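You operate a simulated robot arm through the tools that you are given. There is no shell and no other tool. Be economical: measure what you need, move in short steps, check, and stop when the job is done.

The job below is to be done with a simulated two-armed robot. You get a single attempt, and the scene is never put back.

## Task
Take the yellow cup and leave it on top of the number three disc. Open the washer cupboard door, take the screw weight from the long bench and leave it on the bottom of the washer cupboard, then shut the door. Put the locking weight on the long bench away on the weight mat. Open the table door, put the spanner from the wooden table on the floor of the table cupboard and shut the door again. Do these in any order.

The check looks at the end state, three seconds after you hand in, the way a careful person would. Anything else that was tipped, shoved, dropped, spilled or broken makes it a failure.

## Robot
Two 6-joint arms with two-finger grippers on one trunk, on a base that drives. Base frame: it is fixed to the floor where the robot stands at the start and does not move with it; the origin is under the middle of the robot, x ahead of it, y to its left, z up. Lengths are in mm, angles in rad, forces in N, time in s.
The left shoulder is at the start at [70, 176, 1160], the right one opposite. With the tool pointing down near the work surface each hand reaches from about 460 to 800 mm from the robot's upright axis, wherever it stands, measured 20 degrees to its own side. Places, roughly: bottom of the washer cupboard (24x40 cm) [-1540, -2740, 80]; floor of the table cupboard [-500, 2900, 100]; locking weight [-1500, 1750, 1000]; number three disc [-1500, -250, 1000]; screw weight [-1250, 1000, 750]; spanner [-250, 2750, 750]; table door [-500, 2600, 400]; washer cupboard door [-1200, -2700, 500]; weight mat (44x18 cm) [4140, 180, 820]; yellow cup (7x7x5 cm) [500, -100, 800]. Payload 2.45 kg a hand.
The TCP of each hand is the grasp point between the finger pads, 26 mm short of the fingertips. In the tool frame z runs along the fingers and y along their closing line. Largest opening 96 mm; the body of the gripper starts 69 mm behind the TCP.
Orientation is that of the tool frame in the base frame, as [roll, pitch, yaw] about the fixed x, y, z axes, in that order (R = Rz(yaw) Ry(pitch) Rx(roll)). With the fingers straight down and closing along the base's y, the tool's x points along the base's -x, its y along +y and its z along -z.

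## Interface
- The arms move only by the tool servo_tool. It takes "left_moves", "right_moves" or both (then of equal length, played together; a hand with none holds still); each is a list of rows, each a list of 7 numbers: the shift along the tool's x, y, z in units of 30 mm (1.0 is 30 mm), then the turn, a rotation vector about the tool's x, y, z in units of 5 degrees (1.0 is 5 degrees), then the closure, from 0 (fully open) to 1 (shut). In form: [[dx, dy, dz, rx, ry, rz, fingers], ...]. A call has 1 to 8 rows; each row shifts and turns the commanded pose from where the row before left it, along the tool's axes as they then stand. A call with a number of a shift or a turn outside -1 to 1 is refused whole. A row lasts 0.2 s, in which the tool goes at most 50 mm and 0.15 rad; a call with a longer step from one row to the next is refused whole, and so is a gripper value outside its range. Where a pose cannot be reached the arm comes as near as it can. A force on the tool above 40 N (or 10 N above the force at the start of the call, whichever is more), or a blocked arm, ends the call early, and 0.2 s more pass. The fingers move at their own pace and stop on an object; they squeeze with about 36 N. The grip force told is the motor's: it shows also when the fingers shut on nothing. Time passes only in rows, and 0.2 s behind the last, so rows that do not move let the fingers close. It gives the time, the measured TCP pose, the force on the tool (base axes), the opening and the grip force at its end, in the units of the frame above (readings bear some noise), with the torque about the TCP (base axes, N m) and any sound that the robot's microphone picked up.
- Cameras (640 x 400 px; columns grow to the right, rows downward): "scene" is now at [124.6, -16.7, 1454.6]; the picture's right is [-0.19, -0.98, 0.00], its down [-0.76, 0.15, -0.63] and it looks along [0.62, -0.12, -0.78] (base axes); focal length 284 px, centre (320, 200). "left" rides on the left gripper at [82, -3, -98] in its tool frame; the picture's right is [0.04, 1.00, 0.00], its down [-0.73, 0.03, -0.68] and it looks along [-0.68, 0.03, 0.73] (tool axes); focal length 256 px, centre (320, 200). "right" rides on the right gripper at [82, 3, -98] in its tool frame; the picture's right is [-0.04, 1.00, 0.00], its down [-0.73, -0.03, -0.68] and it looks along [-0.68, -0.03, 0.73] (tool axes); focal length 256 px, centre (320, 200). There is no depth. A picture from a camera that has moved, and an enlarged one, comes with that camera's place and axes in the base frame and with its lens.
- snapshot(camera): a new picture of that camera. The clock stands still meanwhile.
- raise_lower(by): slides the trunk up (or, below 0, down) by that many mm; the arms and the scene camera ride with it, the base frame stays. It gives what a move gives, with no picture.
- base_move(legs): drives the robot by 1 to 6 legs, each [ahead, left, turn to the left] in mm, mm and rad, along the robot's own axes; the way and the turn of a leg run together, so that a leg with both is an arc; at most 1500 mm and 3.142 rad a leg. The arms and the cameras ride along, it lands a little off, and it stops where it bumps. It gives what a move gives.
- aim_head(pan, tilt): turns the head with the scene camera to pan (to the left, within 1.501 rad either way) and tilt (down, from -0.506 to 1.204), counted from straight ahead of the robot. It gives what a move gives.
- zoom(camera, box): a new picture of the part [left, top, right, bottom] of that camera's present view, enlarged. The clock stands still meanwhile.
- sign_off(): hands the job in; it is judged then, once.

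Work in short steps. Places have to be worked out from the pictures, the camera data and where the tool is seen: move nearer, look again, correct. Check each grasp and each placing, and mend what went wrong. You have 186 turns and 166 pictures in all, those below and enlarged ones among them. Open the grippers and draw the arms clear of the work before you hand the job in, unless the task says otherwise; then end with one line.

The tools are called after "Emit:" as a command line: name --argument value ..., lists and objects as JSON in quotes. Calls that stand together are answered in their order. servo_tool: Moves the arms, as the interface text tells. Its arguments: {"type":"object","properties":{"left_moves":{"type":"array","items":{"type":"array","items":{"type":"number"}}},"right_moves":{"type":"array","items":{"type":"array","items":{"type":"number"}}}},"required":[]} The other tools are called the same way: raise_lower (by) slides the trunk up or down; base_move (legs) drives the base; aim_head (pan, tilt) turns the head that bears the scene camera; snapshot (camera) takes a picture; zoom (camera, box) takes an enlarged picture of a part of a camera's view; sign_off () hands the job in.

At the start:

```text
time_s: 0.0
left_ee_pos: [626.7, 155.7, 1070.9]
left_tool_rot: [-3.14, 0.0, 3.142]
left_force: [-0.1, 0.7, -0.9]
left_moment: [-0.01, 0.03, -0.02]
left_finger_gap: 96.0
left_gripper_force: 0.0
right_ee_pos: [416.7, -208.3, 1122.2]
right_tool_rot: [3.141, 0.001, -3.141]
right_force: [-0.3, -0.1, 0.6]
right_moment: [0.03, 0.01, 0.0]
right_finger_gap: 95.9
right_gripper_force: 0.1
trunk travel left (down, up): [-644.0, 196.0]
robot x, y, heading: [-1.6, -0.3, 0.001]
head pan, tilt: [-0.19, 0.888]
```

scene: 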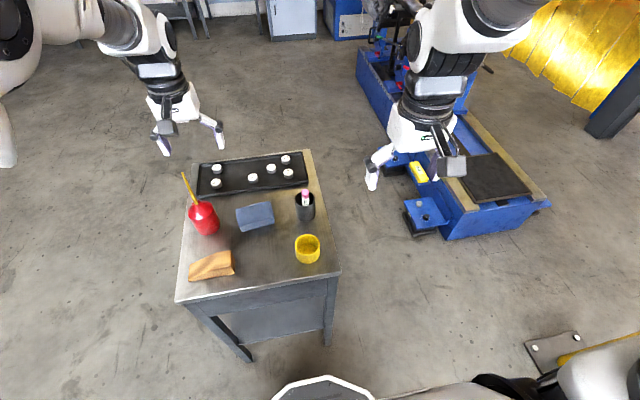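
right: 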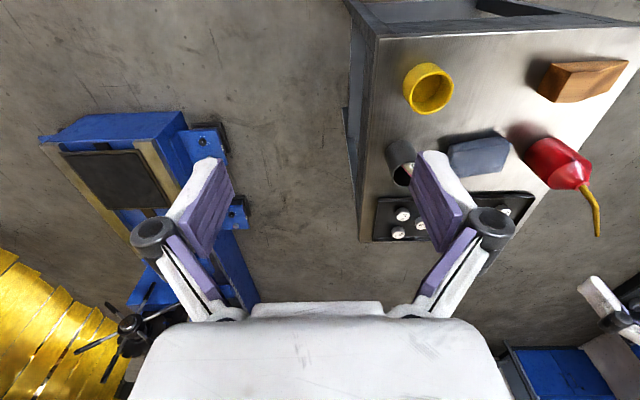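
left: 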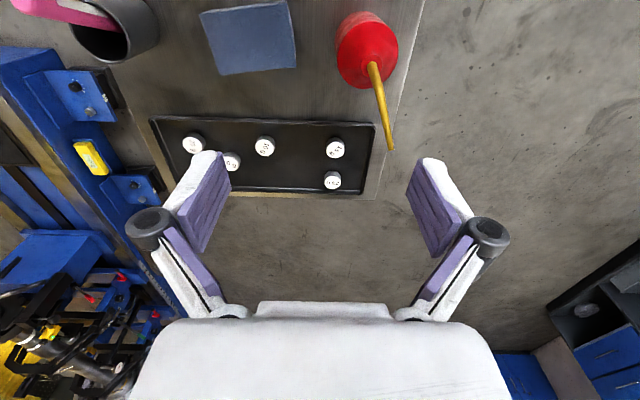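

The cup stands at about (480, -50) on the small table ahead. I survey the surroundings first, starting with the right side.

Emit:
aim_head --pan -1.5 --tilt 0.5

Emit:
snapshot --camera "scene"

Emit:
aim_head --pan 1.5 --tilt 0.5

Emit:
snapshot --camera "scene"

Emit:
aim_head --pan 0 --tilt 0.4

Emit:
snapshot --camera "scene"

```text
time_s: 1.5
left_ee_pos: [625.9, 155.7, 1071.9]
left_tool_rot: [-3.139, 0.0, -3.14]
left_force: [0.2, 0.7, 0.0]
left_moment: [0.03, 0.02, 0.0]
left_finger_gap: 95.9
left_gripper_force: 0.1
right_ee_pos: [416.5, -208.4, 1121.4]
right_tool_rot: [-3.14, -0.001, 3.14]
right_force: [-0.4, 0.3, -0.4]
right_moment: [0.02, 0.02, 0.03]
right_finger_gap: 95.8
right_gripper_force: 0.1
trunk travel left (down, up): [-644.0, 196.0]
robot x, y, heading: [0.5, -3.5, 0.002]
head pan, tilt: [-1.499, 0.499]
```

```text
162 pictures are left
camera scene: at [56.4, -93.1, 1487.5], right [-1.0, -0.07, 0.0], down [-0.03, 0.48, -0.88], along [0.06, -0.88, -0.48], focal length 284 px, centre (320, 200)
```

scene: 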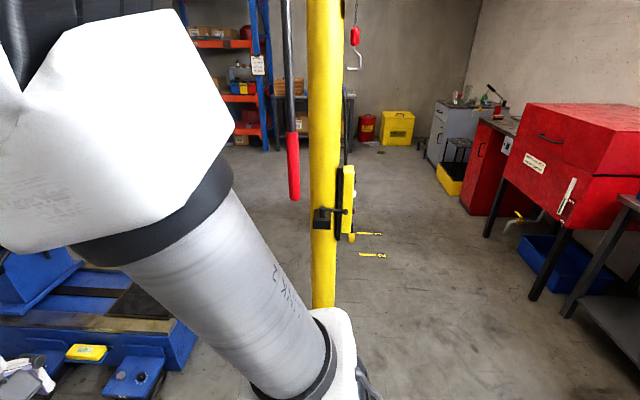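

```text
time_s: 4.1
left_ee_pos: [625.4, 154.6, 1072.5]
left_tool_rot: [-3.14, 0.001, -3.141]
left_force: [-0.1, 0.4, 0.1]
left_moment: [-0.02, 0.0, 0.02]
left_finger_gap: 96.1
left_gripper_force: 0.0
right_ee_pos: [415.6, -208.7, 1121.6]
right_tool_rot: [-3.141, 0.001, -3.141]
right_force: [-0.1, 1.3, 0.7]
right_moment: [-0.01, 0.01, -0.01]
right_finger_gap: 96.0
right_gripper_force: 0.0
trunk travel left (down, up): [-644.0, 196.0]
robot x, y, heading: [-2.1, -0.8, 0.004]
head pan, tilt: [1.499, 0.499]
```

```text
161 pictures are left
camera scene: at [56.4, 88.4, 1487.6], right [1.0, -0.07, 0.0], down [-0.03, -0.48, -0.88], along [0.06, 0.88, -0.48], focal length 284 px, centre (320, 200)
```

scene: 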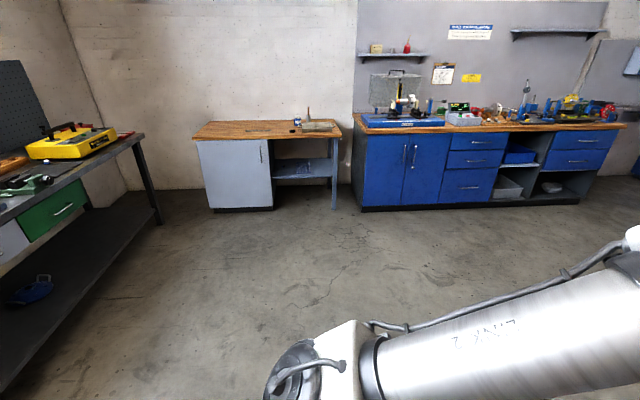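

```text
time_s: 5.7
left_ee_pos: [626.1, 156.0, 1071.9]
left_tool_rot: [-3.139, 0.0, -3.141]
left_force: [0.9, 0.7, -0.1]
left_moment: [0.0, -0.01, -0.03]
left_finger_gap: 95.6
left_gripper_force: 0.1
right_ee_pos: [415.8, -209.1, 1121.6]
right_tool_rot: [-3.141, -0.001, 3.14]
right_force: [-0.7, -0.5, 0.2]
right_moment: [0.02, -0.01, 0.0]
right_finger_gap: 96.1
right_gripper_force: 0.1
trunk travel left (down, up): [-644.0, 196.0]
robot x, y, heading: [0.2, -1.4, -0.008]
head pan, tilt: [0.0, 0.4]
```

```text
160 pictures are left
camera scene: at [142.5, -2.2, 1496.7], right [0.0, -1.0, 0.0], down [-0.39, 0.0, -0.92], along [0.92, 0.0, -0.39], focal length 284 px, centre (320, 200)
```

scene: 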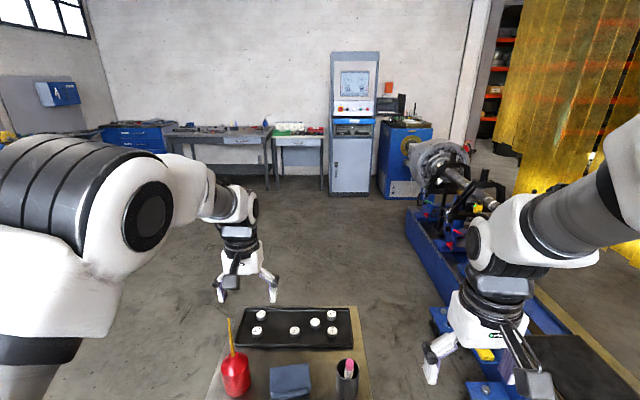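

Both cameras place the cup at about (479, -51, 825). I back up and shift left so that it sits in the right hand's reach, and look down again.

Emit:
base_move --legs '[[-110, 150, 0]]'

Emit:
aim_head --pan -0.2 --tilt 0.85

Emit:
snapshot --camera "scene"

Emit:
snapshot --camera "right"

```text
time_s: 7.2
left_ee_pos: [514.6, 301.7, 1071.7]
left_tool_rot: [3.141, 0.001, 3.137]
left_force: [0.7, -0.2, 0.4]
left_moment: [0.0, 0.02, 0.01]
left_finger_gap: 96.1
left_gripper_force: 0.0
right_ee_pos: [303.5, -62.0, 1122.8]
right_tool_rot: [-3.141, -0.003, 3.139]
right_force: [0.0, -0.3, 0.5]
right_moment: [0.0, -0.03, -0.04]
right_finger_gap: 96.0
right_gripper_force: 0.0
trunk travel left (down, up): [-644.0, 196.0]
robot x, y, heading: [-110.9, 147.2, -0.001]
head pan, tilt: [0.0, 0.4]
```

```text
time_s: 8.1
left_ee_pos: [513.1, 301.3, 1071.3]
left_tool_rot: [3.141, 0.001, 3.138]
left_force: [0.1, -0.7, 0.4]
left_moment: [-0.03, 0.01, -0.01]
left_finger_gap: 96.0
left_gripper_force: 0.2
right_ee_pos: [303.8, -62.1, 1121.0]
right_tool_rot: [3.14, -0.002, 3.139]
right_force: [-0.4, 0.2, -0.5]
right_moment: [0.03, -0.01, 0.04]
right_finger_gap: 96.4
right_gripper_force: 0.0
trunk travel left (down, up): [-644.0, 196.0]
robot x, y, heading: [-113.4, 150.5, -0.0]
head pan, tilt: [-0.201, 0.85]
```

```text
159 pictures are left
camera scene: at [14.5, 129.4, 1457.6], right [-0.2, -0.98, 0.0], down [-0.74, 0.15, -0.66], along [0.65, -0.13, -0.75], focal length 284 px, centre (320, 200)
```

scene: 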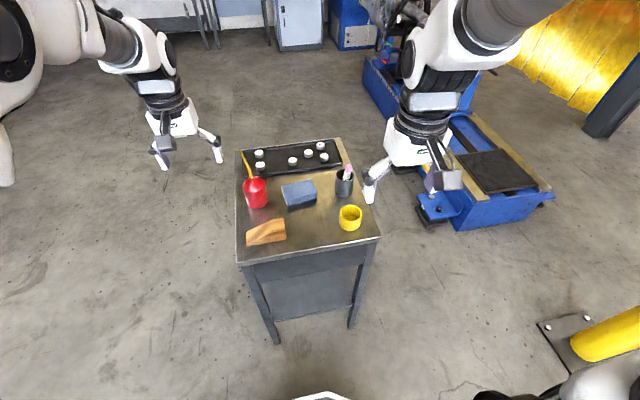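

```text
158 pictures are left
camera right: at [221.6, -58.6, 1220.2], right [0.04, 1.0, 0.0], down [0.73, -0.03, 0.68], along [0.68, -0.03, -0.73], focal length 256 px, centre (320, 200)
```

right: 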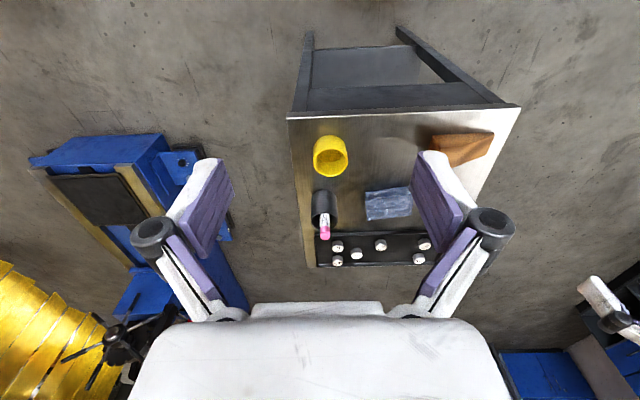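

The cup is confirmed at (479, -51). I bring the right hand above it to z≈940 and look.

Emit:
servo_tool --right_moves '[[-0.97, 0.06, 1, 0, 0, 0, 0], [-0.97, 0.06, 1, 0, 0, 0, 0], [-0.97, 0.06, 1, 0, 0, 0, 0], [-0.97, 0.06, 1, 0, 0, 0, 0], [-0.97, 0.06, 1, 0, 0, 0, 0], [-0.97, 0.06, 1, 0, 0, 0, 0]]'

Emit:
snapshot --camera "right"

Emit:
zoom --camera "scene" --box '[220, 120, 420, 245]'

```text
time_s: 9.5
left_ee_pos: [515.0, 301.9, 1071.0]
left_tool_rot: [-3.141, -0.002, 3.139]
left_force: [0.5, 0.3, 0.3]
left_moment: [0.03, 0.0, -0.01]
left_finger_gap: 96.2
left_gripper_force: 0.1
right_ee_pos: [480.8, -55.1, 938.9]
right_tool_rot: [3.141, -0.002, 3.14]
right_force: [0.1, 0.1, -0.5]
right_moment: [0.02, 0.04, 0.03]
right_finger_gap: 96.1
right_gripper_force: 0.0
trunk travel left (down, up): [-644.0, 196.0]
robot x, y, heading: [-109.0, 149.2, -0.003]
head pan, tilt: [-0.201, 0.85]
```

```text
157 pictures are left
camera right: at [399.8, -50.2, 1037.8], right [0.04, 1.0, 0.0], down [0.73, -0.03, 0.68], along [0.68, -0.03, -0.74], focal length 256 px, centre (320, 200)
```

right: 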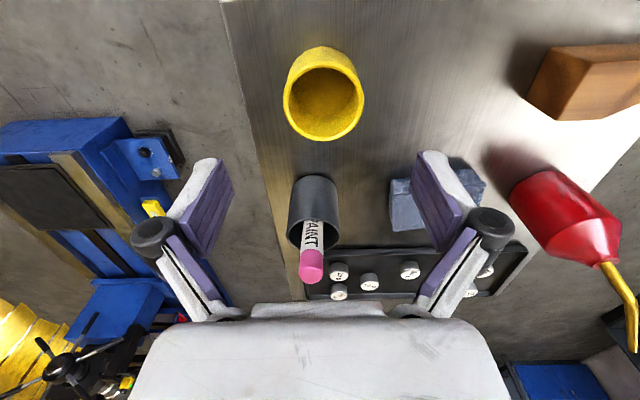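

```text
3.20 times, centred on (320, 182) of scene
camera zoom: at [16.6, 129.4, 1457.4], right [-0.2, -0.98, 0.0], down [-0.74, 0.15, -0.66], along [0.65, -0.13, -0.75], focal length 908 px, centre (320, 256)
```

zoom: 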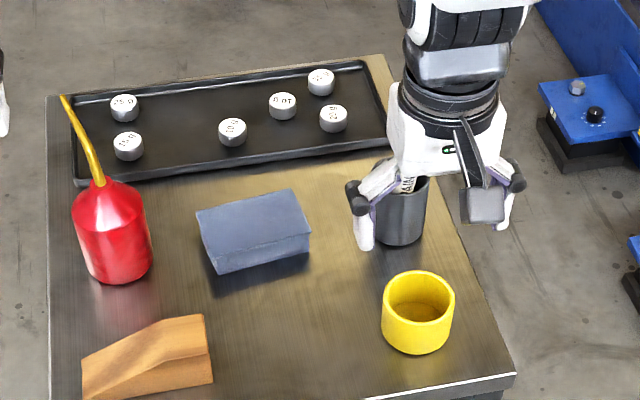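

The rim centre works out at (476, -49.5, 850). I correct and descend to z≈832, then close.

Emit:
servo_tool --right_moves '[[0.16, 0.18, 0.5, 0, 0, 0, 0], [0, 0, 0.9, 0, 0, 0, 0], [0, 0, 0.9, 0, 0, 0, 0], [0, 0, 0.9, 0, 0, 0, 0], [0, 0, 0.3, 0, 0, 0, 0]]'

Emit:
snapshot --camera "right"

```text
time_s: 10.7
left_ee_pos: [513.1, 302.0, 1072.5]
left_tool_rot: [-3.139, 0.0, 3.138]
left_force: [0.0, 0.6, -0.3]
left_moment: [-0.04, -0.02, 0.0]
left_finger_gap: 95.8
left_gripper_force: 0.0
right_ee_pos: [473.0, -48.8, 834.9]
right_tool_rot: [-3.141, 0.0, 3.141]
right_force: [0.2, 0.1, 0.1]
right_moment: [0.03, 0.01, -0.02]
right_finger_gap: 95.9
right_gripper_force: 0.0
trunk travel left (down, up): [-644.0, 196.0]
robot x, y, heading: [-111.4, 145.4, -0.002]
head pan, tilt: [-0.201, 0.85]
```

```text
155 pictures are left
camera right: at [391.1, -44.6, 935.1], right [0.04, 1.0, 0.0], down [0.73, -0.03, 0.68], along [0.68, -0.03, -0.73], focal length 256 px, centre (320, 200)
```

right: 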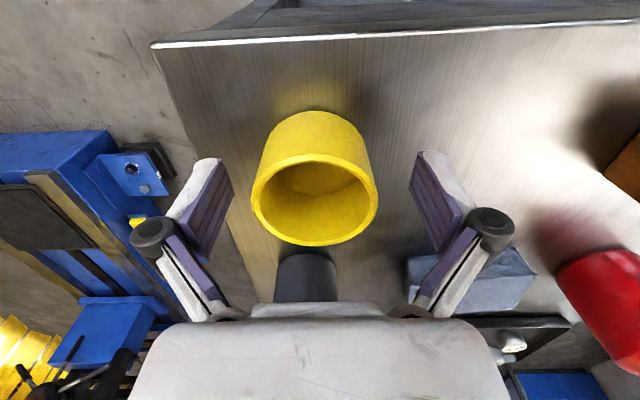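

The cup is between the fingers. I close and check the grip.

Emit:
servo_tool --right_moves '[[0, -0.05, 0, 0, 0, 0, 0.3], [0, 0, 0, 0, 0, 0, 1], [0, 0, 0, 0, 0, 0, 1], [0, 0, -0.3, 0, 0, 0, 1]]'

Emit:
snapshot --camera "right"

```text
time_s: 11.7
left_ee_pos: [513.8, 302.2, 1072.6]
left_tool_rot: [-3.14, 0.001, 3.138]
left_force: [-0.7, -0.8, -0.6]
left_moment: [0.03, -0.05, -0.01]
left_finger_gap: 96.0
left_gripper_force: 0.1
right_ee_pos: [472.6, -48.4, 845.7]
right_tool_rot: [3.14, 0.0, 3.138]
right_force: [0.4, -0.5, -2.0]
right_moment: [0.0, 0.04, 0.01]
right_finger_gap: 62.1
right_gripper_force: 0.0
trunk travel left (down, up): [-644.0, 196.0]
robot x, y, heading: [-108.7, 146.1, 0.0]
head pan, tilt: [-0.201, 0.85]
```

```text
154 pictures are left
camera right: at [390.1, -45.2, 944.6], right [0.04, 1.0, 0.0], down [0.73, -0.03, 0.68], along [0.68, -0.03, -0.73], focal length 256 px, centre (320, 200)
```

right: 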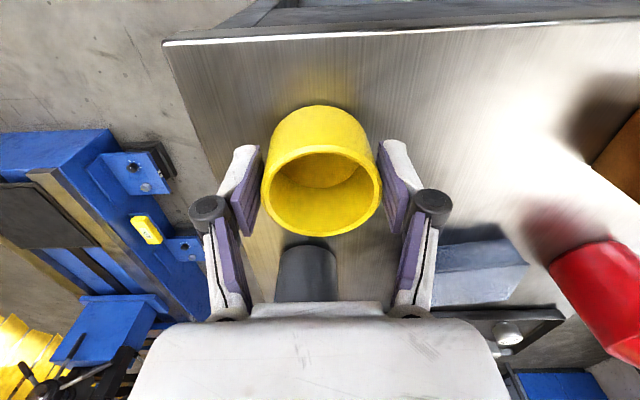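

The fingers stopped at 62 mm and a -2 N load shows, though the grip force reads 0. I hold and lift a little more to check.

Emit:
servo_tool --right_moves '[[0, 0, 0, 0, 0, 0, 1], [0, 0, 0, 0, 0, 0, 1], [0, 0, -0.5, 0, 0, 0, 1]]'

Emit:
zoom --camera "scene" --box '[300, 120, 420, 245]'

```text
time_s: 12.5
left_ee_pos: [513.3, 303.3, 1072.3]
left_tool_rot: [-3.138, 0.002, 3.14]
left_force: [-1.4, -0.2, 0.0]
left_moment: [0.04, -0.03, -0.03]
left_finger_gap: 96.1
left_gripper_force: 0.2
right_ee_pos: [471.8, -49.6, 860.7]
right_tool_rot: [-3.141, 0.001, 3.141]
right_force: [0.6, 0.4, -0.3]
right_moment: [0.0, 0.03, 0.01]
right_finger_gap: 60.9
right_gripper_force: 36.0
trunk travel left (down, up): [-644.0, 196.0]
robot x, y, heading: [-115.7, 147.9, 0.002]
head pan, tilt: [-0.201, 0.85]
```

```text
3.20 times, centred on (360, 182) of scene
camera zoom: at [13.6, 130.0, 1457.6], right [-0.2, -0.98, 0.0], down [-0.74, 0.15, -0.66], along [0.65, -0.13, -0.75], focal length 908 px, centre (192, 256)
```

zoom: 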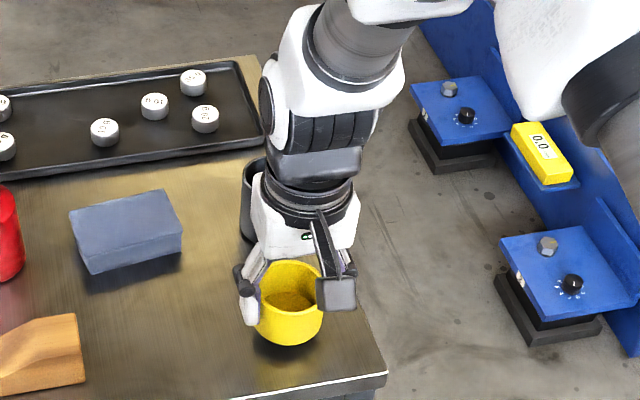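

The cup is held and lifted (36 N). I raise it and then turn the robot toward the rear to see the disc.

Emit:
servo_tool --right_moves '[[0, 0, -1, 0, 0, 0, 1], [0, 0, -1, 0, 0, 0, 1], [0, 0, -1, 0, 0, 0, 1], [0, 0, -1, 0, 0, 0, 1], [0, 0, -1, 0, 0, 0, 1], [0, 0, -1, 0, 0, 0, 1], [0.9, 0, -0.9, 0, 0, 0, 1], [0.9, 0, 0, 0, 0, 0, 1]]'

Emit:
base_move --legs '[[-200, 0, 0], [0, 0, 2.9]]'

Emit:
aim_head --pan 0.3 --tilt 0.5

Emit:
snapshot --camera "scene"

```text
time_s: 14.3
left_ee_pos: [512.8, 301.7, 1072.4]
left_tool_rot: [-3.139, 0.003, 3.138]
left_force: [-0.3, -1.2, 0.2]
left_moment: [0.01, -0.01, 0.0]
left_finger_gap: 95.9
left_gripper_force: 0.1
right_ee_pos: [418.1, -44.5, 1070.7]
right_tool_rot: [3.141, 0.001, 3.141]
right_force: [0.3, 0.1, -1.2]
right_moment: [0.02, 0.01, 0.0]
right_finger_gap: 60.6
right_gripper_force: 35.5
trunk travel left (down, up): [-644.0, 196.0]
robot x, y, heading: [-111.9, 149.1, -0.002]
head pan, tilt: [-0.201, 0.85]
```

```text
time_s: 22.6
left_ee_pos: [-956.9, 178.4, 1072.4]
left_tool_rot: [-3.139, 0.001, -0.29]
left_force: [-0.6, 0.7, 0.2]
left_moment: [0.0, -0.01, -0.01]
left_finger_gap: 95.8
left_gripper_force: 0.1
right_ee_pos: [-768.1, 484.1, 1071.1]
right_tool_rot: [3.141, 0.001, -0.289]
right_force: [0.6, 0.7, 0.1]
right_moment: [0.01, -0.01, -0.01]
right_finger_gap: 60.7
right_gripper_force: 36.1
trunk travel left (down, up): [-644.0, 196.0]
robot x, y, heading: [-308.3, 147.4, 2.854]
head pan, tilt: [-0.201, 0.85]
```

```text
time_s: 23.5
left_ee_pos: [-956.5, 178.4, 1071.6]
left_tool_rot: [-3.139, 0.0, -0.29]
left_force: [1.0, 0.0, 0.6]
left_moment: [-0.02, 0.0, 0.01]
left_finger_gap: 95.9
left_gripper_force: 0.1
right_ee_pos: [-767.0, 484.0, 1070.7]
right_tool_rot: [3.142, 0.001, -0.291]
right_force: [-0.2, 0.7, -0.6]
right_moment: [-0.01, 0.01, 0.02]
right_finger_gap: 61.0
right_gripper_force: 35.9
trunk travel left (down, up): [-644.0, 196.0]
robot x, y, heading: [-313.7, 146.2, 2.856]
head pan, tilt: [0.3, 0.499]
```

```text
152 pictures are left
camera scene: at [-452.2, 159.9, 1487.5], right [-0.01, 1.0, 0.0], down [0.48, 0.0, -0.88], along [-0.88, -0.01, -0.48], focal length 284 px, centre (320, 200)
```

scene: 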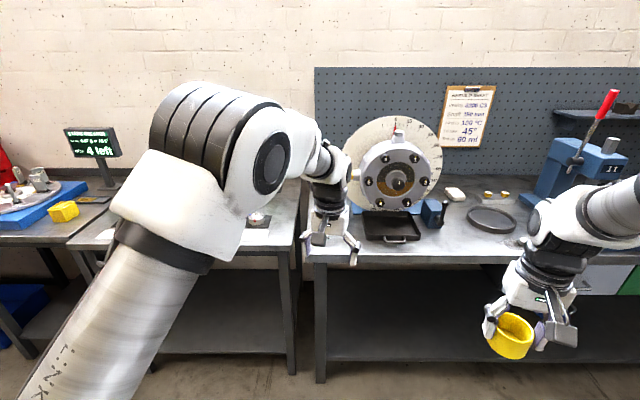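

The disc area is hidden by the left arm. I draw the left hand back and up, then drive in front of the disc with it on the right hand's side.

Emit:
servo_tool --left_moves '[[1, 0, -0.3, 0, 0, 0, 0], [1, 0, -0.3, 0, 0, 0, 0], [1, 0, -0.3, 0, 0, 0, 0], [1, 0, -0.3, 0, 0, 0, 0], [1, 0.2, -0.3, 0, 0, 0, 0], [1, 0.2, -0.3, 0, 0, 0, 0], [1, 0.2, 0, 0, 0, 0, 0]]'

Emit:
base_move --legs '[[0, 0, 0.285], [0, 560, 0], [300, 0, 0]]'

Emit:
aim_head --pan -0.1 --tilt 0.6

Emit:
snapshot --camera "scene"

```text
time_s: 25.1
left_ee_pos: [-765.1, 100.7, 1122.0]
left_tool_rot: [-3.13, -0.009, -0.287]
left_force: [-0.4, -0.3, -0.5]
left_moment: [0.04, 0.03, -0.01]
left_finger_gap: 96.1
left_gripper_force: 0.1
left hand out of reach, approached as far as the arm can: row 7
right_ee_pos: [-766.9, 484.2, 1071.7]
right_tool_rot: [3.141, -0.001, -0.288]
right_force: [0.4, -0.6, 0.3]
right_moment: [-0.01, 0.02, -0.03]
right_finger_gap: 60.7
right_gripper_force: 36.0
trunk travel left (down, up): [-644.0, 196.0]
robot x, y, heading: [-312.9, 148.4, 2.849]
head pan, tilt: [0.3, 0.499]
```

```text
time_s: 30.9
left_ee_pos: [-1026.7, -589.5, 1124.4]
left_tool_rot: [-3.139, -0.006, 0.001]
left_force: [-0.4, -0.2, 0.2]
left_moment: [0.02, -0.02, 0.01]
left_finger_gap: 96.0
left_gripper_force: 0.1
right_ee_pos: [-1137.4, -220.3, 1071.4]
right_tool_rot: [3.142, 0.0, 0.0]
right_force: [-0.7, -0.7, 0.4]
right_moment: [0.03, 0.01, 0.02]
right_finger_gap: 60.5
right_gripper_force: 35.8
trunk travel left (down, up): [-644.0, 196.0]
robot x, y, heading: [-606.5, -412.0, -3.145]
head pan, tilt: [0.3, 0.499]
```

```text
time_s: 31.8
left_ee_pos: [-1027.2, -587.2, 1121.0]
left_tool_rot: [-3.141, -0.008, -0.001]
left_force: [0.2, -0.1, -0.2]
left_moment: [0.01, -0.02, -0.02]
left_finger_gap: 95.9
left_gripper_force: 0.0
right_ee_pos: [-1137.7, -220.8, 1070.5]
right_tool_rot: [-3.141, 0.002, 0.0]
right_force: [0.1, 0.3, -0.2]
right_moment: [0.0, 0.01, 0.03]
right_finger_gap: 60.9
right_gripper_force: 36.1
trunk travel left (down, up): [-644.0, 196.0]
robot x, y, heading: [-605.3, -410.8, -3.143]
head pan, tilt: [-0.099, 0.6]
```

```text
151 pictures are left
camera scene: at [-744.1, -444.5, 1490.8], right [-0.32, 0.95, 0.0], down [0.42, 0.14, -0.89], along [-0.85, -0.29, -0.45], focal length 284 px, centre (320, 200)
```

scene: 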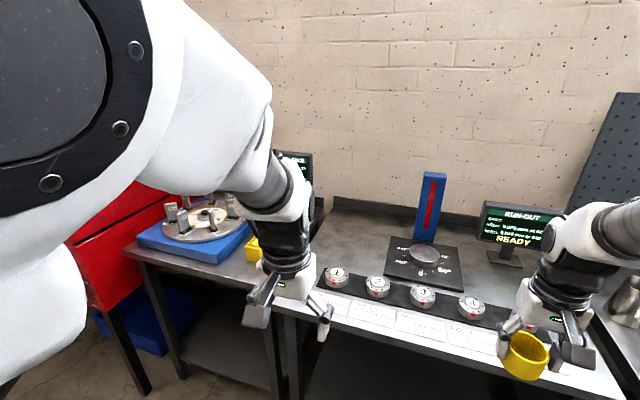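

Four numbered discs stand in a row on a strip. I zoom in to read the numbers.

Emit:
snapshot --camera "scene"

Emit:
zoom --camera "scene" --box '[200, 150, 400, 275]'

```text
150 pictures are left
camera scene: at [-744.1, -444.5, 1490.8], right [-0.32, 0.95, 0.0], down [0.42, 0.14, -0.89], along [-0.85, -0.29, -0.45], focal length 284 px, centre (320, 200)
```

scene: 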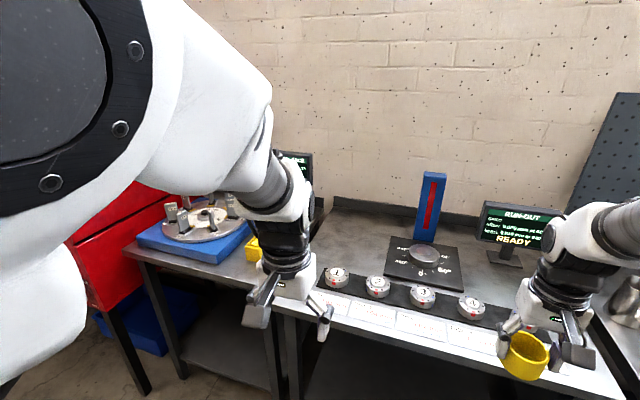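

```text
3.20 times, centred on (300, 212) of scene
camera zoom: at [-744.1, -444.5, 1490.8], right [-0.32, 0.95, 0.0], down [0.42, 0.14, -0.89], along [-0.85, -0.29, -0.45], focal length 908 px, centre (384, 160)
```

zoom: 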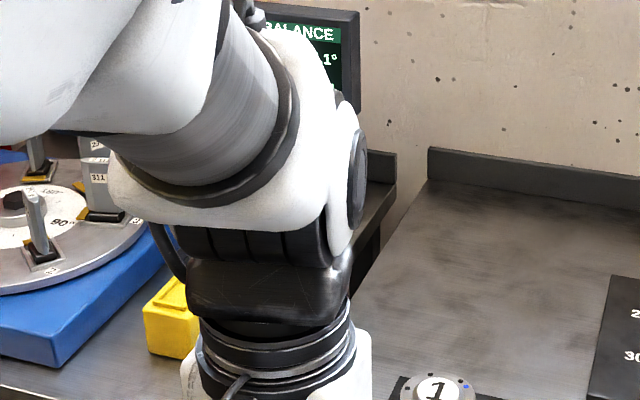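

The camera seems not yet at its aim; I aim again and zoom in on the discs.

Emit:
aim_head --pan 0.0 --tilt 0.7

Emit:
zoom --camera "scene" --box '[200, 150, 440, 300]'

```text
time_s: 32.5
left_ee_pos: [-1026.9, -588.3, 1120.4]
left_tool_rot: [-3.14, -0.011, 0.001]
left_force: [0.9, -0.8, 0.2]
left_moment: [0.01, 0.01, 0.01]
left_finger_gap: 96.1
left_gripper_force: 0.1
right_ee_pos: [-1137.1, -219.8, 1070.5]
right_tool_rot: [-3.14, 0.001, 0.001]
right_force: [0.0, -0.5, -0.4]
right_moment: [0.02, 0.01, -0.01]
right_finger_gap: 60.9
right_gripper_force: 36.1
trunk travel left (down, up): [-644.0, 196.0]
robot x, y, heading: [-604.7, -412.5, -3.142]
head pan, tilt: [0.0, 0.7]
```

```text
2.67 times, centred on (320, 225) of scene
camera zoom: at [-743.9, -444.5, 1490.6], right [-0.32, 0.95, 0.0], down [0.43, 0.14, -0.89], along [-0.85, -0.29, -0.45], focal length 756 px, centre (320, 133)
```

zoom: 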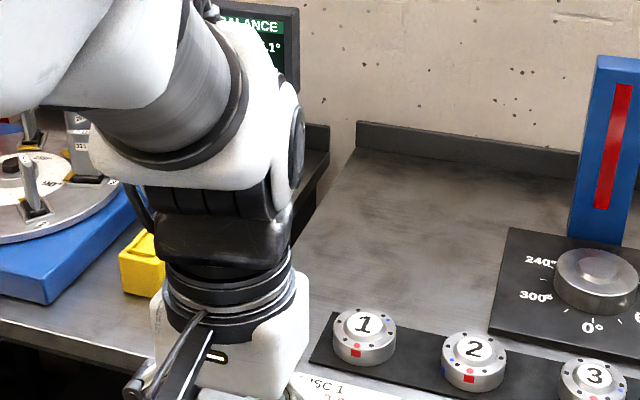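

Disc 3 is the third from the left. The picture's axes say the head did not follow the last commands; I test that once more.

Emit:
aim_head --pan -0.5 --tilt 0.8

Emit:
snapshot --camera "scene"

Emit:
snapshot --camera "right"

```text
time_s: 33.4
left_ee_pos: [-1027.4, -588.3, 1120.1]
left_tool_rot: [-3.139, -0.011, 0.001]
left_force: [0.0, -0.3, -0.4]
left_moment: [0.01, 0.02, 0.03]
left_finger_gap: 96.0
left_gripper_force: 0.0
right_ee_pos: [-1138.3, -221.3, 1070.3]
right_tool_rot: [3.141, -0.001, -0.001]
right_force: [-0.1, 0.0, -0.1]
right_moment: [0.02, 0.01, 0.0]
right_finger_gap: 61.0
right_gripper_force: 36.4
trunk travel left (down, up): [-644.0, 196.0]
robot x, y, heading: [-605.6, -412.2, -3.141]
head pan, tilt: [-0.499, 0.799]
```

```text
147 pictures are left
camera scene: at [-744.2, -444.2, 1490.2], right [-0.32, 0.95, 0.0], down [0.43, 0.14, -0.89], along [-0.84, -0.28, -0.45], focal length 284 px, centre (320, 200)
```

scene: 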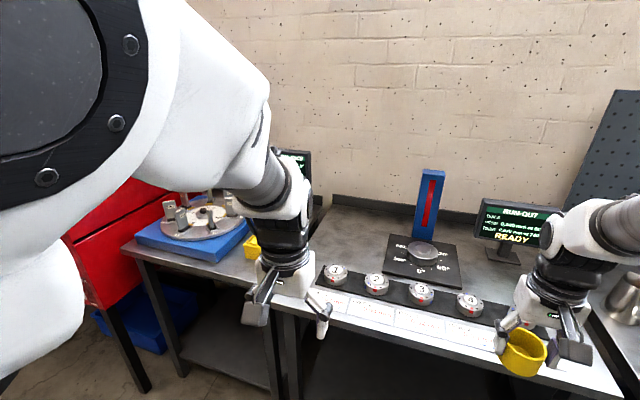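

```text
146 pictures are left
camera right: at [-1056.9, -223.6, 1169.6], right [-0.04, -1.0, 0.0], down [-0.73, 0.03, 0.68], along [-0.68, 0.03, -0.73], focal length 256 px, centre (320, 200)
```

right: 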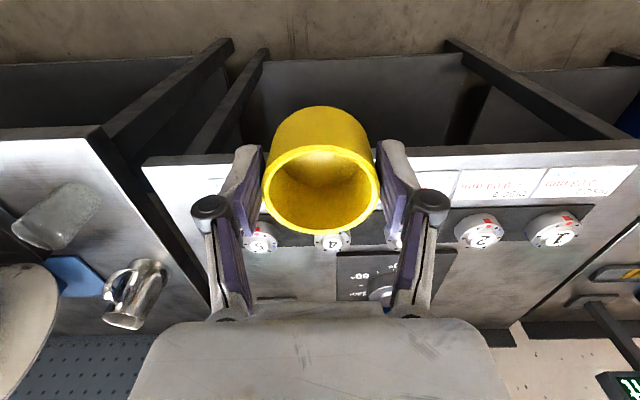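

Head is stuck at pan ≈0.32, tilt ≈0.47, so I'll rely on base turns and hand cameras. Triangulated disc 3 is about (-1418, -359, 878). I zoom to find how the cup sits in the hand.

Emit:
zoom --camera "right" --box '[200, 80, 440, 280]'

Emit:
zoom --camera "scene" --box '[380, 250, 600, 388]'

```text
2.00 times, centred on (320, 180) of right
camera zoom: at [-1056.9, -223.6, 1169.6], right [-0.04, -1.0, 0.0], down [-0.73, 0.03, 0.68], along [-0.68, 0.03, -0.73], focal length 512 px, centre (320, 240)
```

zoom: 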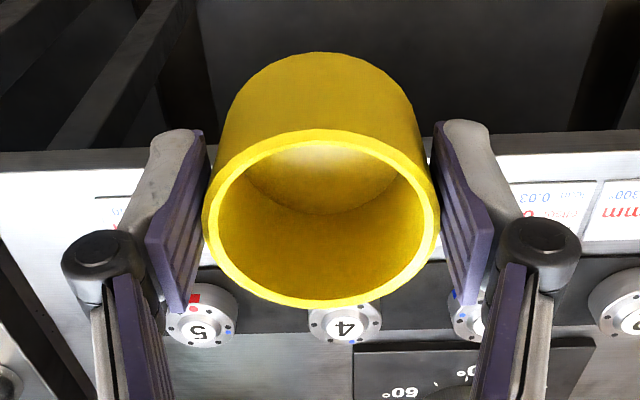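

```text
2.90 times, centred on (490, 319) of scene
camera zoom: at [-744.2, -444.2, 1490.2], right [-0.32, 0.95, 0.0], down [0.43, 0.14, -0.89], along [-0.84, -0.28, -0.45], focal length 822 px, centre (-173, -145)
```

zoom: 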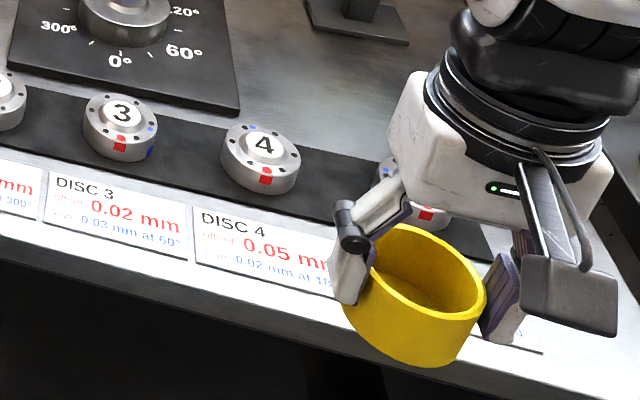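

The cup's centre sits about 9 mm ahead of the TCP, rim about level with it. Now I drive so disc 3 lies in good reach of the right hand.

Emit:
base_move --legs '[[0, 170, 0], [140, 0, 0]]'

Emit:
snapshot --camera "right"

Emit:
snapshot --camera "scene"

```text
time_s: 35.8
left_ee_pos: [-1165.3, -757.4, 1120.3]
left_tool_rot: [-3.139, -0.012, -0.004]
left_force: [1.1, -0.6, 0.8]
left_moment: [-0.03, 0.01, -0.03]
left_finger_gap: 96.0
left_gripper_force: 0.0
right_ee_pos: [-1276.4, -390.0, 1071.3]
right_tool_rot: [3.141, 0.003, -0.003]
right_force: [0.2, -0.3, -0.5]
right_moment: [-0.01, 0.03, -0.01]
right_finger_gap: 60.7
right_gripper_force: 35.8
trunk travel left (down, up): [-644.0, 196.0]
robot x, y, heading: [-742.6, -581.8, 3.141]
head pan, tilt: [-0.499, 0.799]
```

```text
143 pictures are left
camera right: at [-1194.4, -392.7, 1170.2], right [-0.04, -1.0, 0.0], down [-0.73, 0.03, 0.68], along [-0.68, 0.03, -0.73], focal length 256 px, centre (320, 200)
```

right: 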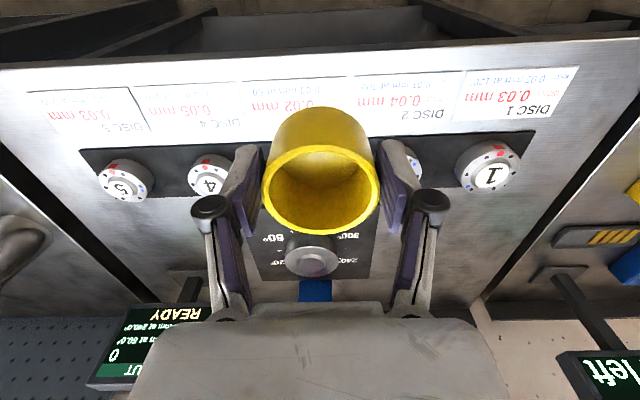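

```text
142 pictures are left
camera scene: at [-882.0, -613.7, 1489.4], right [-0.31, 0.95, 0.0], down [0.44, 0.14, -0.89], along [-0.84, -0.27, -0.46], focal length 284 px, centre (320, 200)
```

scene: 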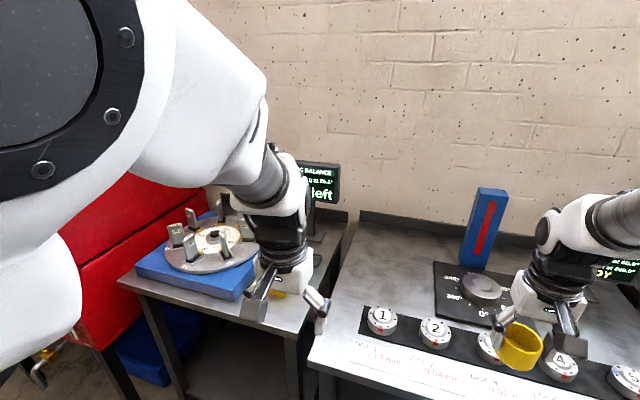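

Disc 3's top centre comes out at about (-1420, -360, 885) from both cameras. I move the cup above it, bottom about 30 mm clear.

Emit:
servo_tool --right_moves '[[-0.893, -0.187, 0.1, 0, 0, 0, 1], [-0.893, -0.187, 0.4, 0, 0, 0, 1], [-0.893, -0.187, 0.9, 0, 0, 0, 1], [-0.893, -0.187, 1, 0, 0, 0, 1], [-0.893, -0.187, 0.9, 0, 0, 0, 1]]'

Emit:
snapshot --camera "right"

Emit:
zoom --camera "scene" --box '[400, 220, 640, 370]'

```text
time_s: 37.0
left_ee_pos: [-1167.5, -758.6, 1116.4]
left_tool_rot: [-3.139, -0.022, -0.004]
left_force: [0.0, 0.3, 0.8]
left_moment: [0.02, -0.05, -0.01]
left_finger_gap: 96.1
left_gripper_force: 0.0
right_ee_pos: [-1414.9, -361.6, 968.4]
right_tool_rot: [-3.141, -0.002, -0.004]
right_force: [0.4, -0.8, -0.4]
right_moment: [0.01, -0.03, -0.03]
right_finger_gap: 60.6
right_gripper_force: 35.6
trunk travel left (down, up): [-644.0, 196.0]
robot x, y, heading: [-744.6, -586.0, 3.142]
head pan, tilt: [-0.499, 0.799]
```

```text
141 pictures are left
camera right: at [-1333.8, -365.7, 1067.1], right [-0.04, -1.0, 0.0], down [-0.73, 0.03, 0.68], along [-0.68, 0.03, -0.74], focal length 256 px, centre (320, 200)
```

right: 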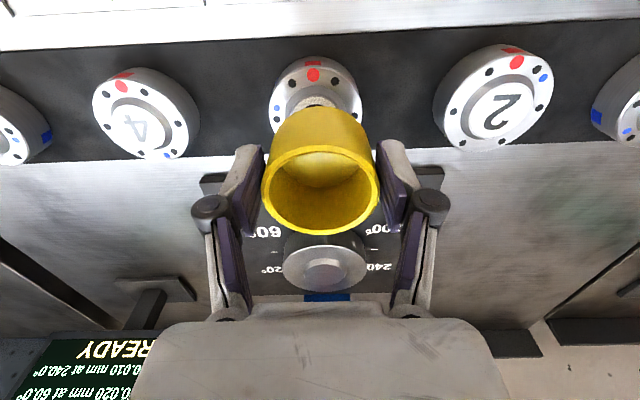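

```text
2.67 times, centred on (520, 295) of scene
camera zoom: at [-886.4, -611.2, 1487.0], right [-0.29, 0.96, 0.0], down [0.46, 0.14, -0.88], along [-0.84, -0.25, -0.48], focal length 756 px, centre (-213, -53)
```

zoom: 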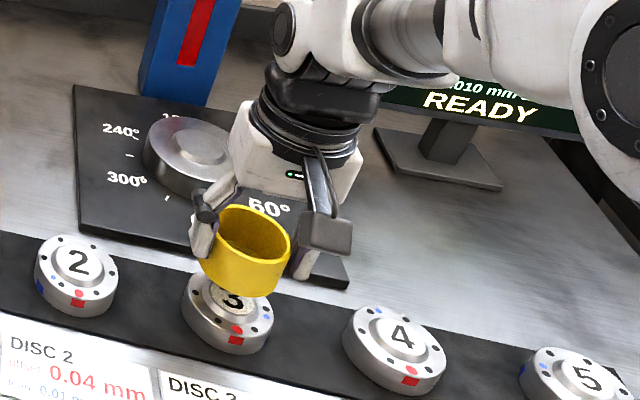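

Both views show the cup 15 mm too far forward. I draw it back 15 mm, lower to just above, and look.

Emit:
servo_tool --right_moves '[[0.5, -0.05, 0, 0, 0, 0, 1], [0, 0, 0.4, 0, 0, 0, 1], [0, 0, 0.2, 0, 0, 0, 1]]'

Emit:
zoom --camera "right" --box '[160, 20, 480, 220]'

Emit:
zoom --camera "scene" --box '[420, 240, 580, 340]'

```text
time_s: 37.8
left_ee_pos: [-1165.7, -756.7, 1116.9]
left_tool_rot: [-3.138, -0.022, -0.003]
left_force: [0.1, -0.2, 0.2]
left_moment: [-0.01, 0.04, 0.0]
left_finger_gap: 95.7
left_gripper_force: 0.1
right_ee_pos: [-1396.1, -359.9, 951.1]
right_tool_rot: [3.141, -0.001, -0.006]
right_force: [-0.2, 0.1, -0.4]
right_moment: [0.01, 0.0, -0.01]
right_finger_gap: 60.8
right_gripper_force: 36.2
trunk travel left (down, up): [-644.0, 196.0]
robot x, y, heading: [-751.0, -581.9, 3.136]
head pan, tilt: [-0.499, 0.799]
```

```text
2.00 times, centred on (320, 120) of right
camera zoom: at [-1315.4, -362.9, 1051.9], right [-0.04, -1.0, 0.0], down [-0.73, 0.03, 0.68], along [-0.68, 0.03, -0.73], focal length 512 px, centre (320, 360)
```

zoom: 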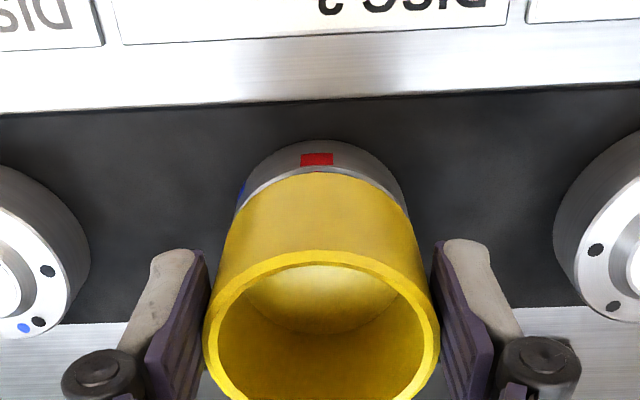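

```text
4.00 times, centred on (500, 290) of scene
camera zoom: at [-883.5, -611.9, 1486.8], right [-0.29, 0.96, 0.0], down [0.47, 0.14, -0.87], along [-0.84, -0.25, -0.49], focal length 1134 px, centre (-400, -160)
```

zoom: 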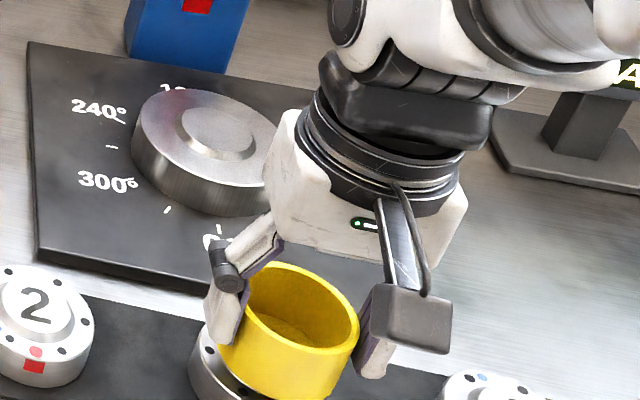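

The hand camera shows cup and disc aligned sideways; I zoom in closer from the scene camera for the fore-aft check.

Emit:
zoom --camera "scene" --box '[450, 290, 530, 360]'

Emit:
zoom --camera "right" --box '[260, 60, 380, 160]'

```text
5.71 times, centred on (490, 325) of scene
camera zoom: at [-883.5, -611.9, 1486.8], right [-0.29, 0.96, 0.0], down [0.47, 0.14, -0.87], along [-0.84, -0.25, -0.49], focal length 1621 px, centre (-651, -514)
```

zoom: 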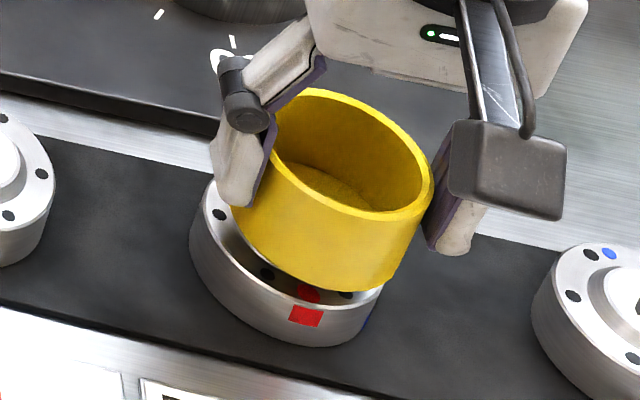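

```text
4.00 times, centred on (320, 110) of right
camera zoom: at [-1315.4, -362.9, 1051.9], right [-0.04, -1.0, 0.0], down [-0.73, 0.03, 0.68], along [-0.68, 0.03, -0.73], focal length 1024 px, centre (320, 560)
```

zoom: 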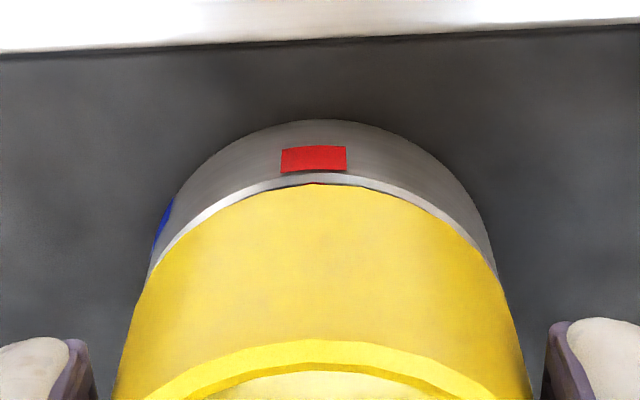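

Sideways alignment is good. I lower in small steps until touch, then judge the margins again.

Emit:
servo_tool --right_moves '[[0, 0, 0.2, 0, 0, 0, 1], [0, 0, 0, 0, 0, 0, 1]]'

Emit:
zoom --camera "scene" --box '[450, 290, 530, 360]'

Emit:
zoom --camera "right" --box '[260, 60, 380, 160]'

```text
time_s: 38.4
left_ee_pos: [-1166.1, -758.4, 1118.4]
left_tool_rot: [-3.139, -0.022, -0.002]
left_force: [-0.3, 1.0, 0.9]
left_moment: [0.02, 0.01, -0.02]
left_finger_gap: 96.0
left_gripper_force: 0.1
right_ee_pos: [-1396.5, -358.0, 947.5]
right_tool_rot: [3.14, 0.0, -0.002]
right_force: [-0.3, 0.3, -0.5]
right_moment: [0.01, 0.0, -0.01]
right_finger_gap: 61.0
right_gripper_force: 35.9
trunk travel left (down, up): [-644.0, 196.0]
robot x, y, heading: [-747.6, -584.3, 3.14]
head pan, tilt: [-0.499, 0.799]
```

```text
5.71 times, centred on (490, 325) of scene
camera zoom: at [-883.3, -611.8, 1486.5], right [-0.29, 0.96, 0.0], down [0.47, 0.14, -0.87], along [-0.84, -0.25, -0.49], focal length 1621 px, centre (-651, -514)
```

zoom: 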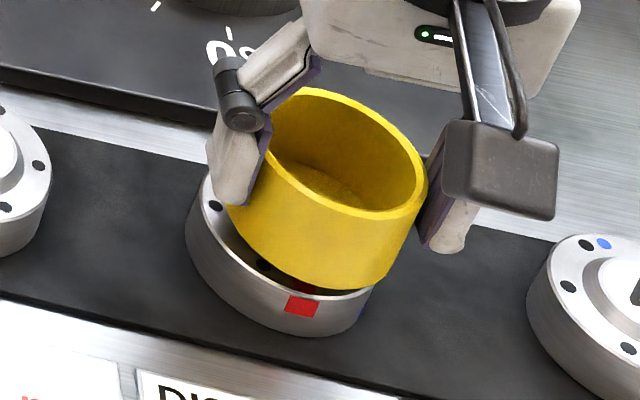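

```text
4.00 times, centred on (320, 110) of right
camera zoom: at [-1316.3, -361.8, 1046.7], right [-0.04, -1.0, 0.0], down [-0.73, 0.03, 0.68], along [-0.68, 0.03, -0.73], focal length 1024 px, centre (320, 560)
```

zoom: 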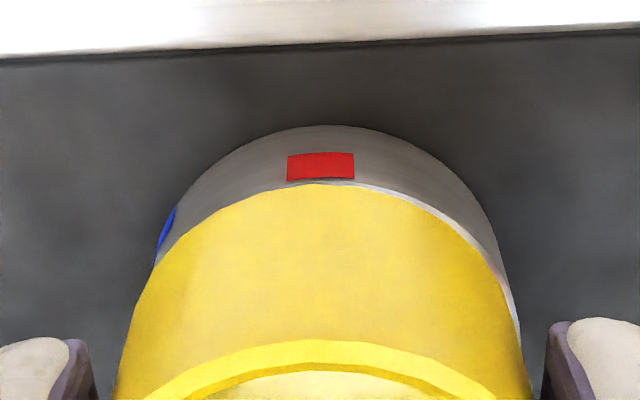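

The cup is now a bit too near and 2 mm to the right of centre. I shift 10 mm forward and 2 mm across and look again.

Emit:
servo_tool --right_moves '[[-0.33, 0.08, 0, 0, 0, 0, 1], [0, 0, 0, 0, 0, 0, 1]]'

Emit:
zoom --camera "scene" --box '[450, 290, 530, 360]'

Emit:
zoom --camera "right" --box '[260, 60, 380, 160]'

```text
time_s: 39.0
left_ee_pos: [-1166.7, -758.0, 1116.2]
left_tool_rot: [-3.14, -0.021, -0.004]
left_force: [0.0, 0.3, -0.3]
left_moment: [0.02, 0.06, 0.0]
left_finger_gap: 96.2
left_gripper_force: 0.0
right_ee_pos: [-1405.7, -361.2, 948.6]
right_tool_rot: [3.141, 0.0, -0.002]
right_force: [-0.2, 0.1, -0.8]
right_moment: [0.03, 0.02, -0.02]
right_finger_gap: 61.1
right_gripper_force: 35.9
trunk travel left (down, up): [-644.0, 196.0]
robot x, y, heading: [-747.8, -583.6, 3.14]
head pan, tilt: [-0.499, 0.799]
```

```text
5.71 times, centred on (490, 325) of scene
camera zoom: at [-883.3, -611.5, 1486.1], right [-0.28, 0.96, 0.0], down [0.47, 0.14, -0.87], along [-0.83, -0.25, -0.49], focal length 1621 px, centre (-651, -514)
```

zoom: 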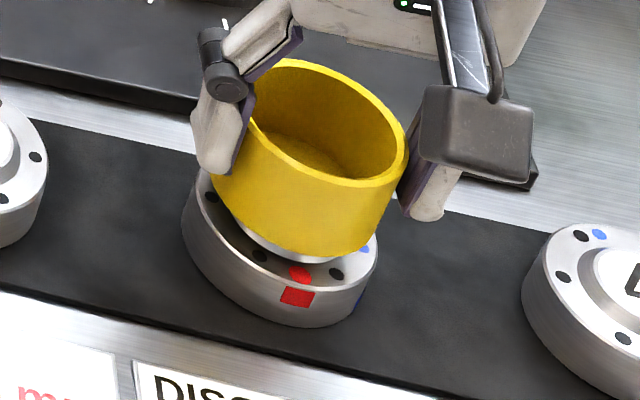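

```text
4.00 times, centred on (320, 110) of right
camera zoom: at [-1325.3, -365.0, 1047.3], right [-0.04, -1.0, 0.0], down [-0.73, 0.03, 0.68], along [-0.68, 0.03, -0.73], focal length 1024 px, centre (320, 560)
```

zoom: 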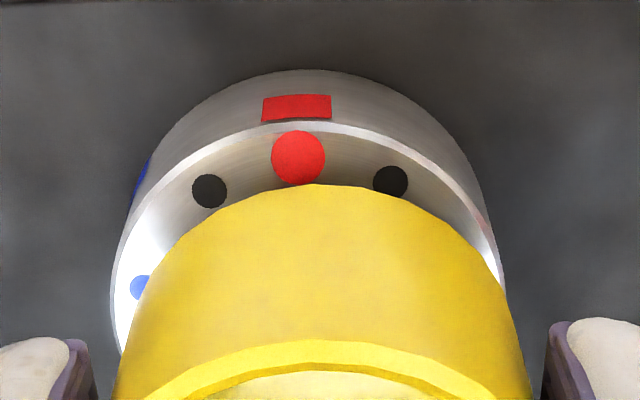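

Now within a few mm. I correct y by 2 mm and descend in 2–3 mm steps, watching force.

Emit:
servo_tool --right_moves '[[0, -0.08, 0.1, 0, 0, 0, 1], [0, 0, 0.1, 0, 0, 0, 1], [0, 0, 0, 0, 0, 0, 1]]'

Emit:
zoom --camera "scene" --box '[450, 290, 530, 360]'

Emit:
zoom --camera "right" --box '[260, 60, 380, 160]'

```text
time_s: 39.8
left_ee_pos: [-1168.3, -757.7, 1116.1]
left_tool_rot: [-3.139, -0.022, -0.003]
left_force: [-0.2, -0.3, -0.7]
left_moment: [0.0, -0.02, -0.01]
left_finger_gap: 96.1
left_gripper_force: 0.0
right_ee_pos: [-1405.6, -359.6, 942.9]
right_tool_rot: [3.141, 0.001, -0.003]
right_force: [0.0, 0.3, -0.7]
right_moment: [-0.01, 0.01, -0.01]
right_finger_gap: 60.7
right_gripper_force: 36.0
trunk travel left (down, up): [-644.0, 196.0]
robot x, y, heading: [-744.6, -582.3, 3.142]
head pan, tilt: [-0.499, 0.799]
```

```text
5.71 times, centred on (490, 325) of scene
camera zoom: at [-883.7, -611.5, 1485.7], right [-0.28, 0.96, 0.0], down [0.48, 0.14, -0.87], along [-0.83, -0.25, -0.5], focal length 1621 px, centre (-651, -514)
```

zoom: 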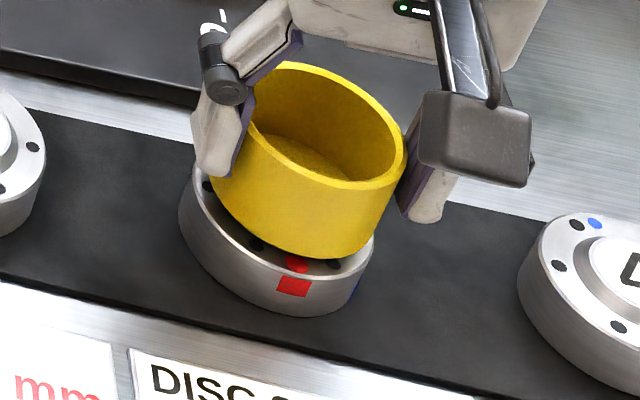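

```text
4.00 times, centred on (320, 110) of right
camera zoom: at [-1324.9, -362.7, 1041.2], right [-0.04, -1.0, 0.0], down [-0.73, 0.03, 0.68], along [-0.68, 0.03, -0.73], focal length 1024 px, centre (320, 560)
```

zoom: 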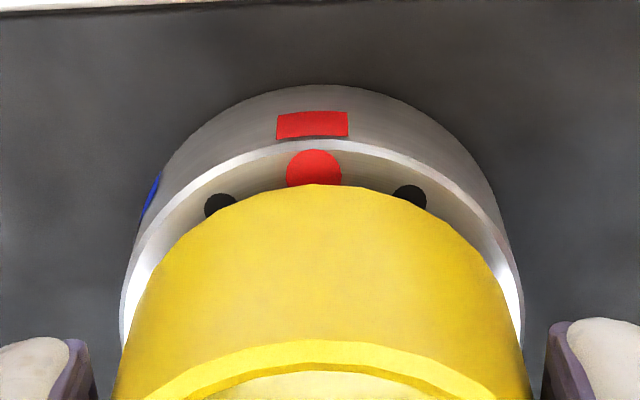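

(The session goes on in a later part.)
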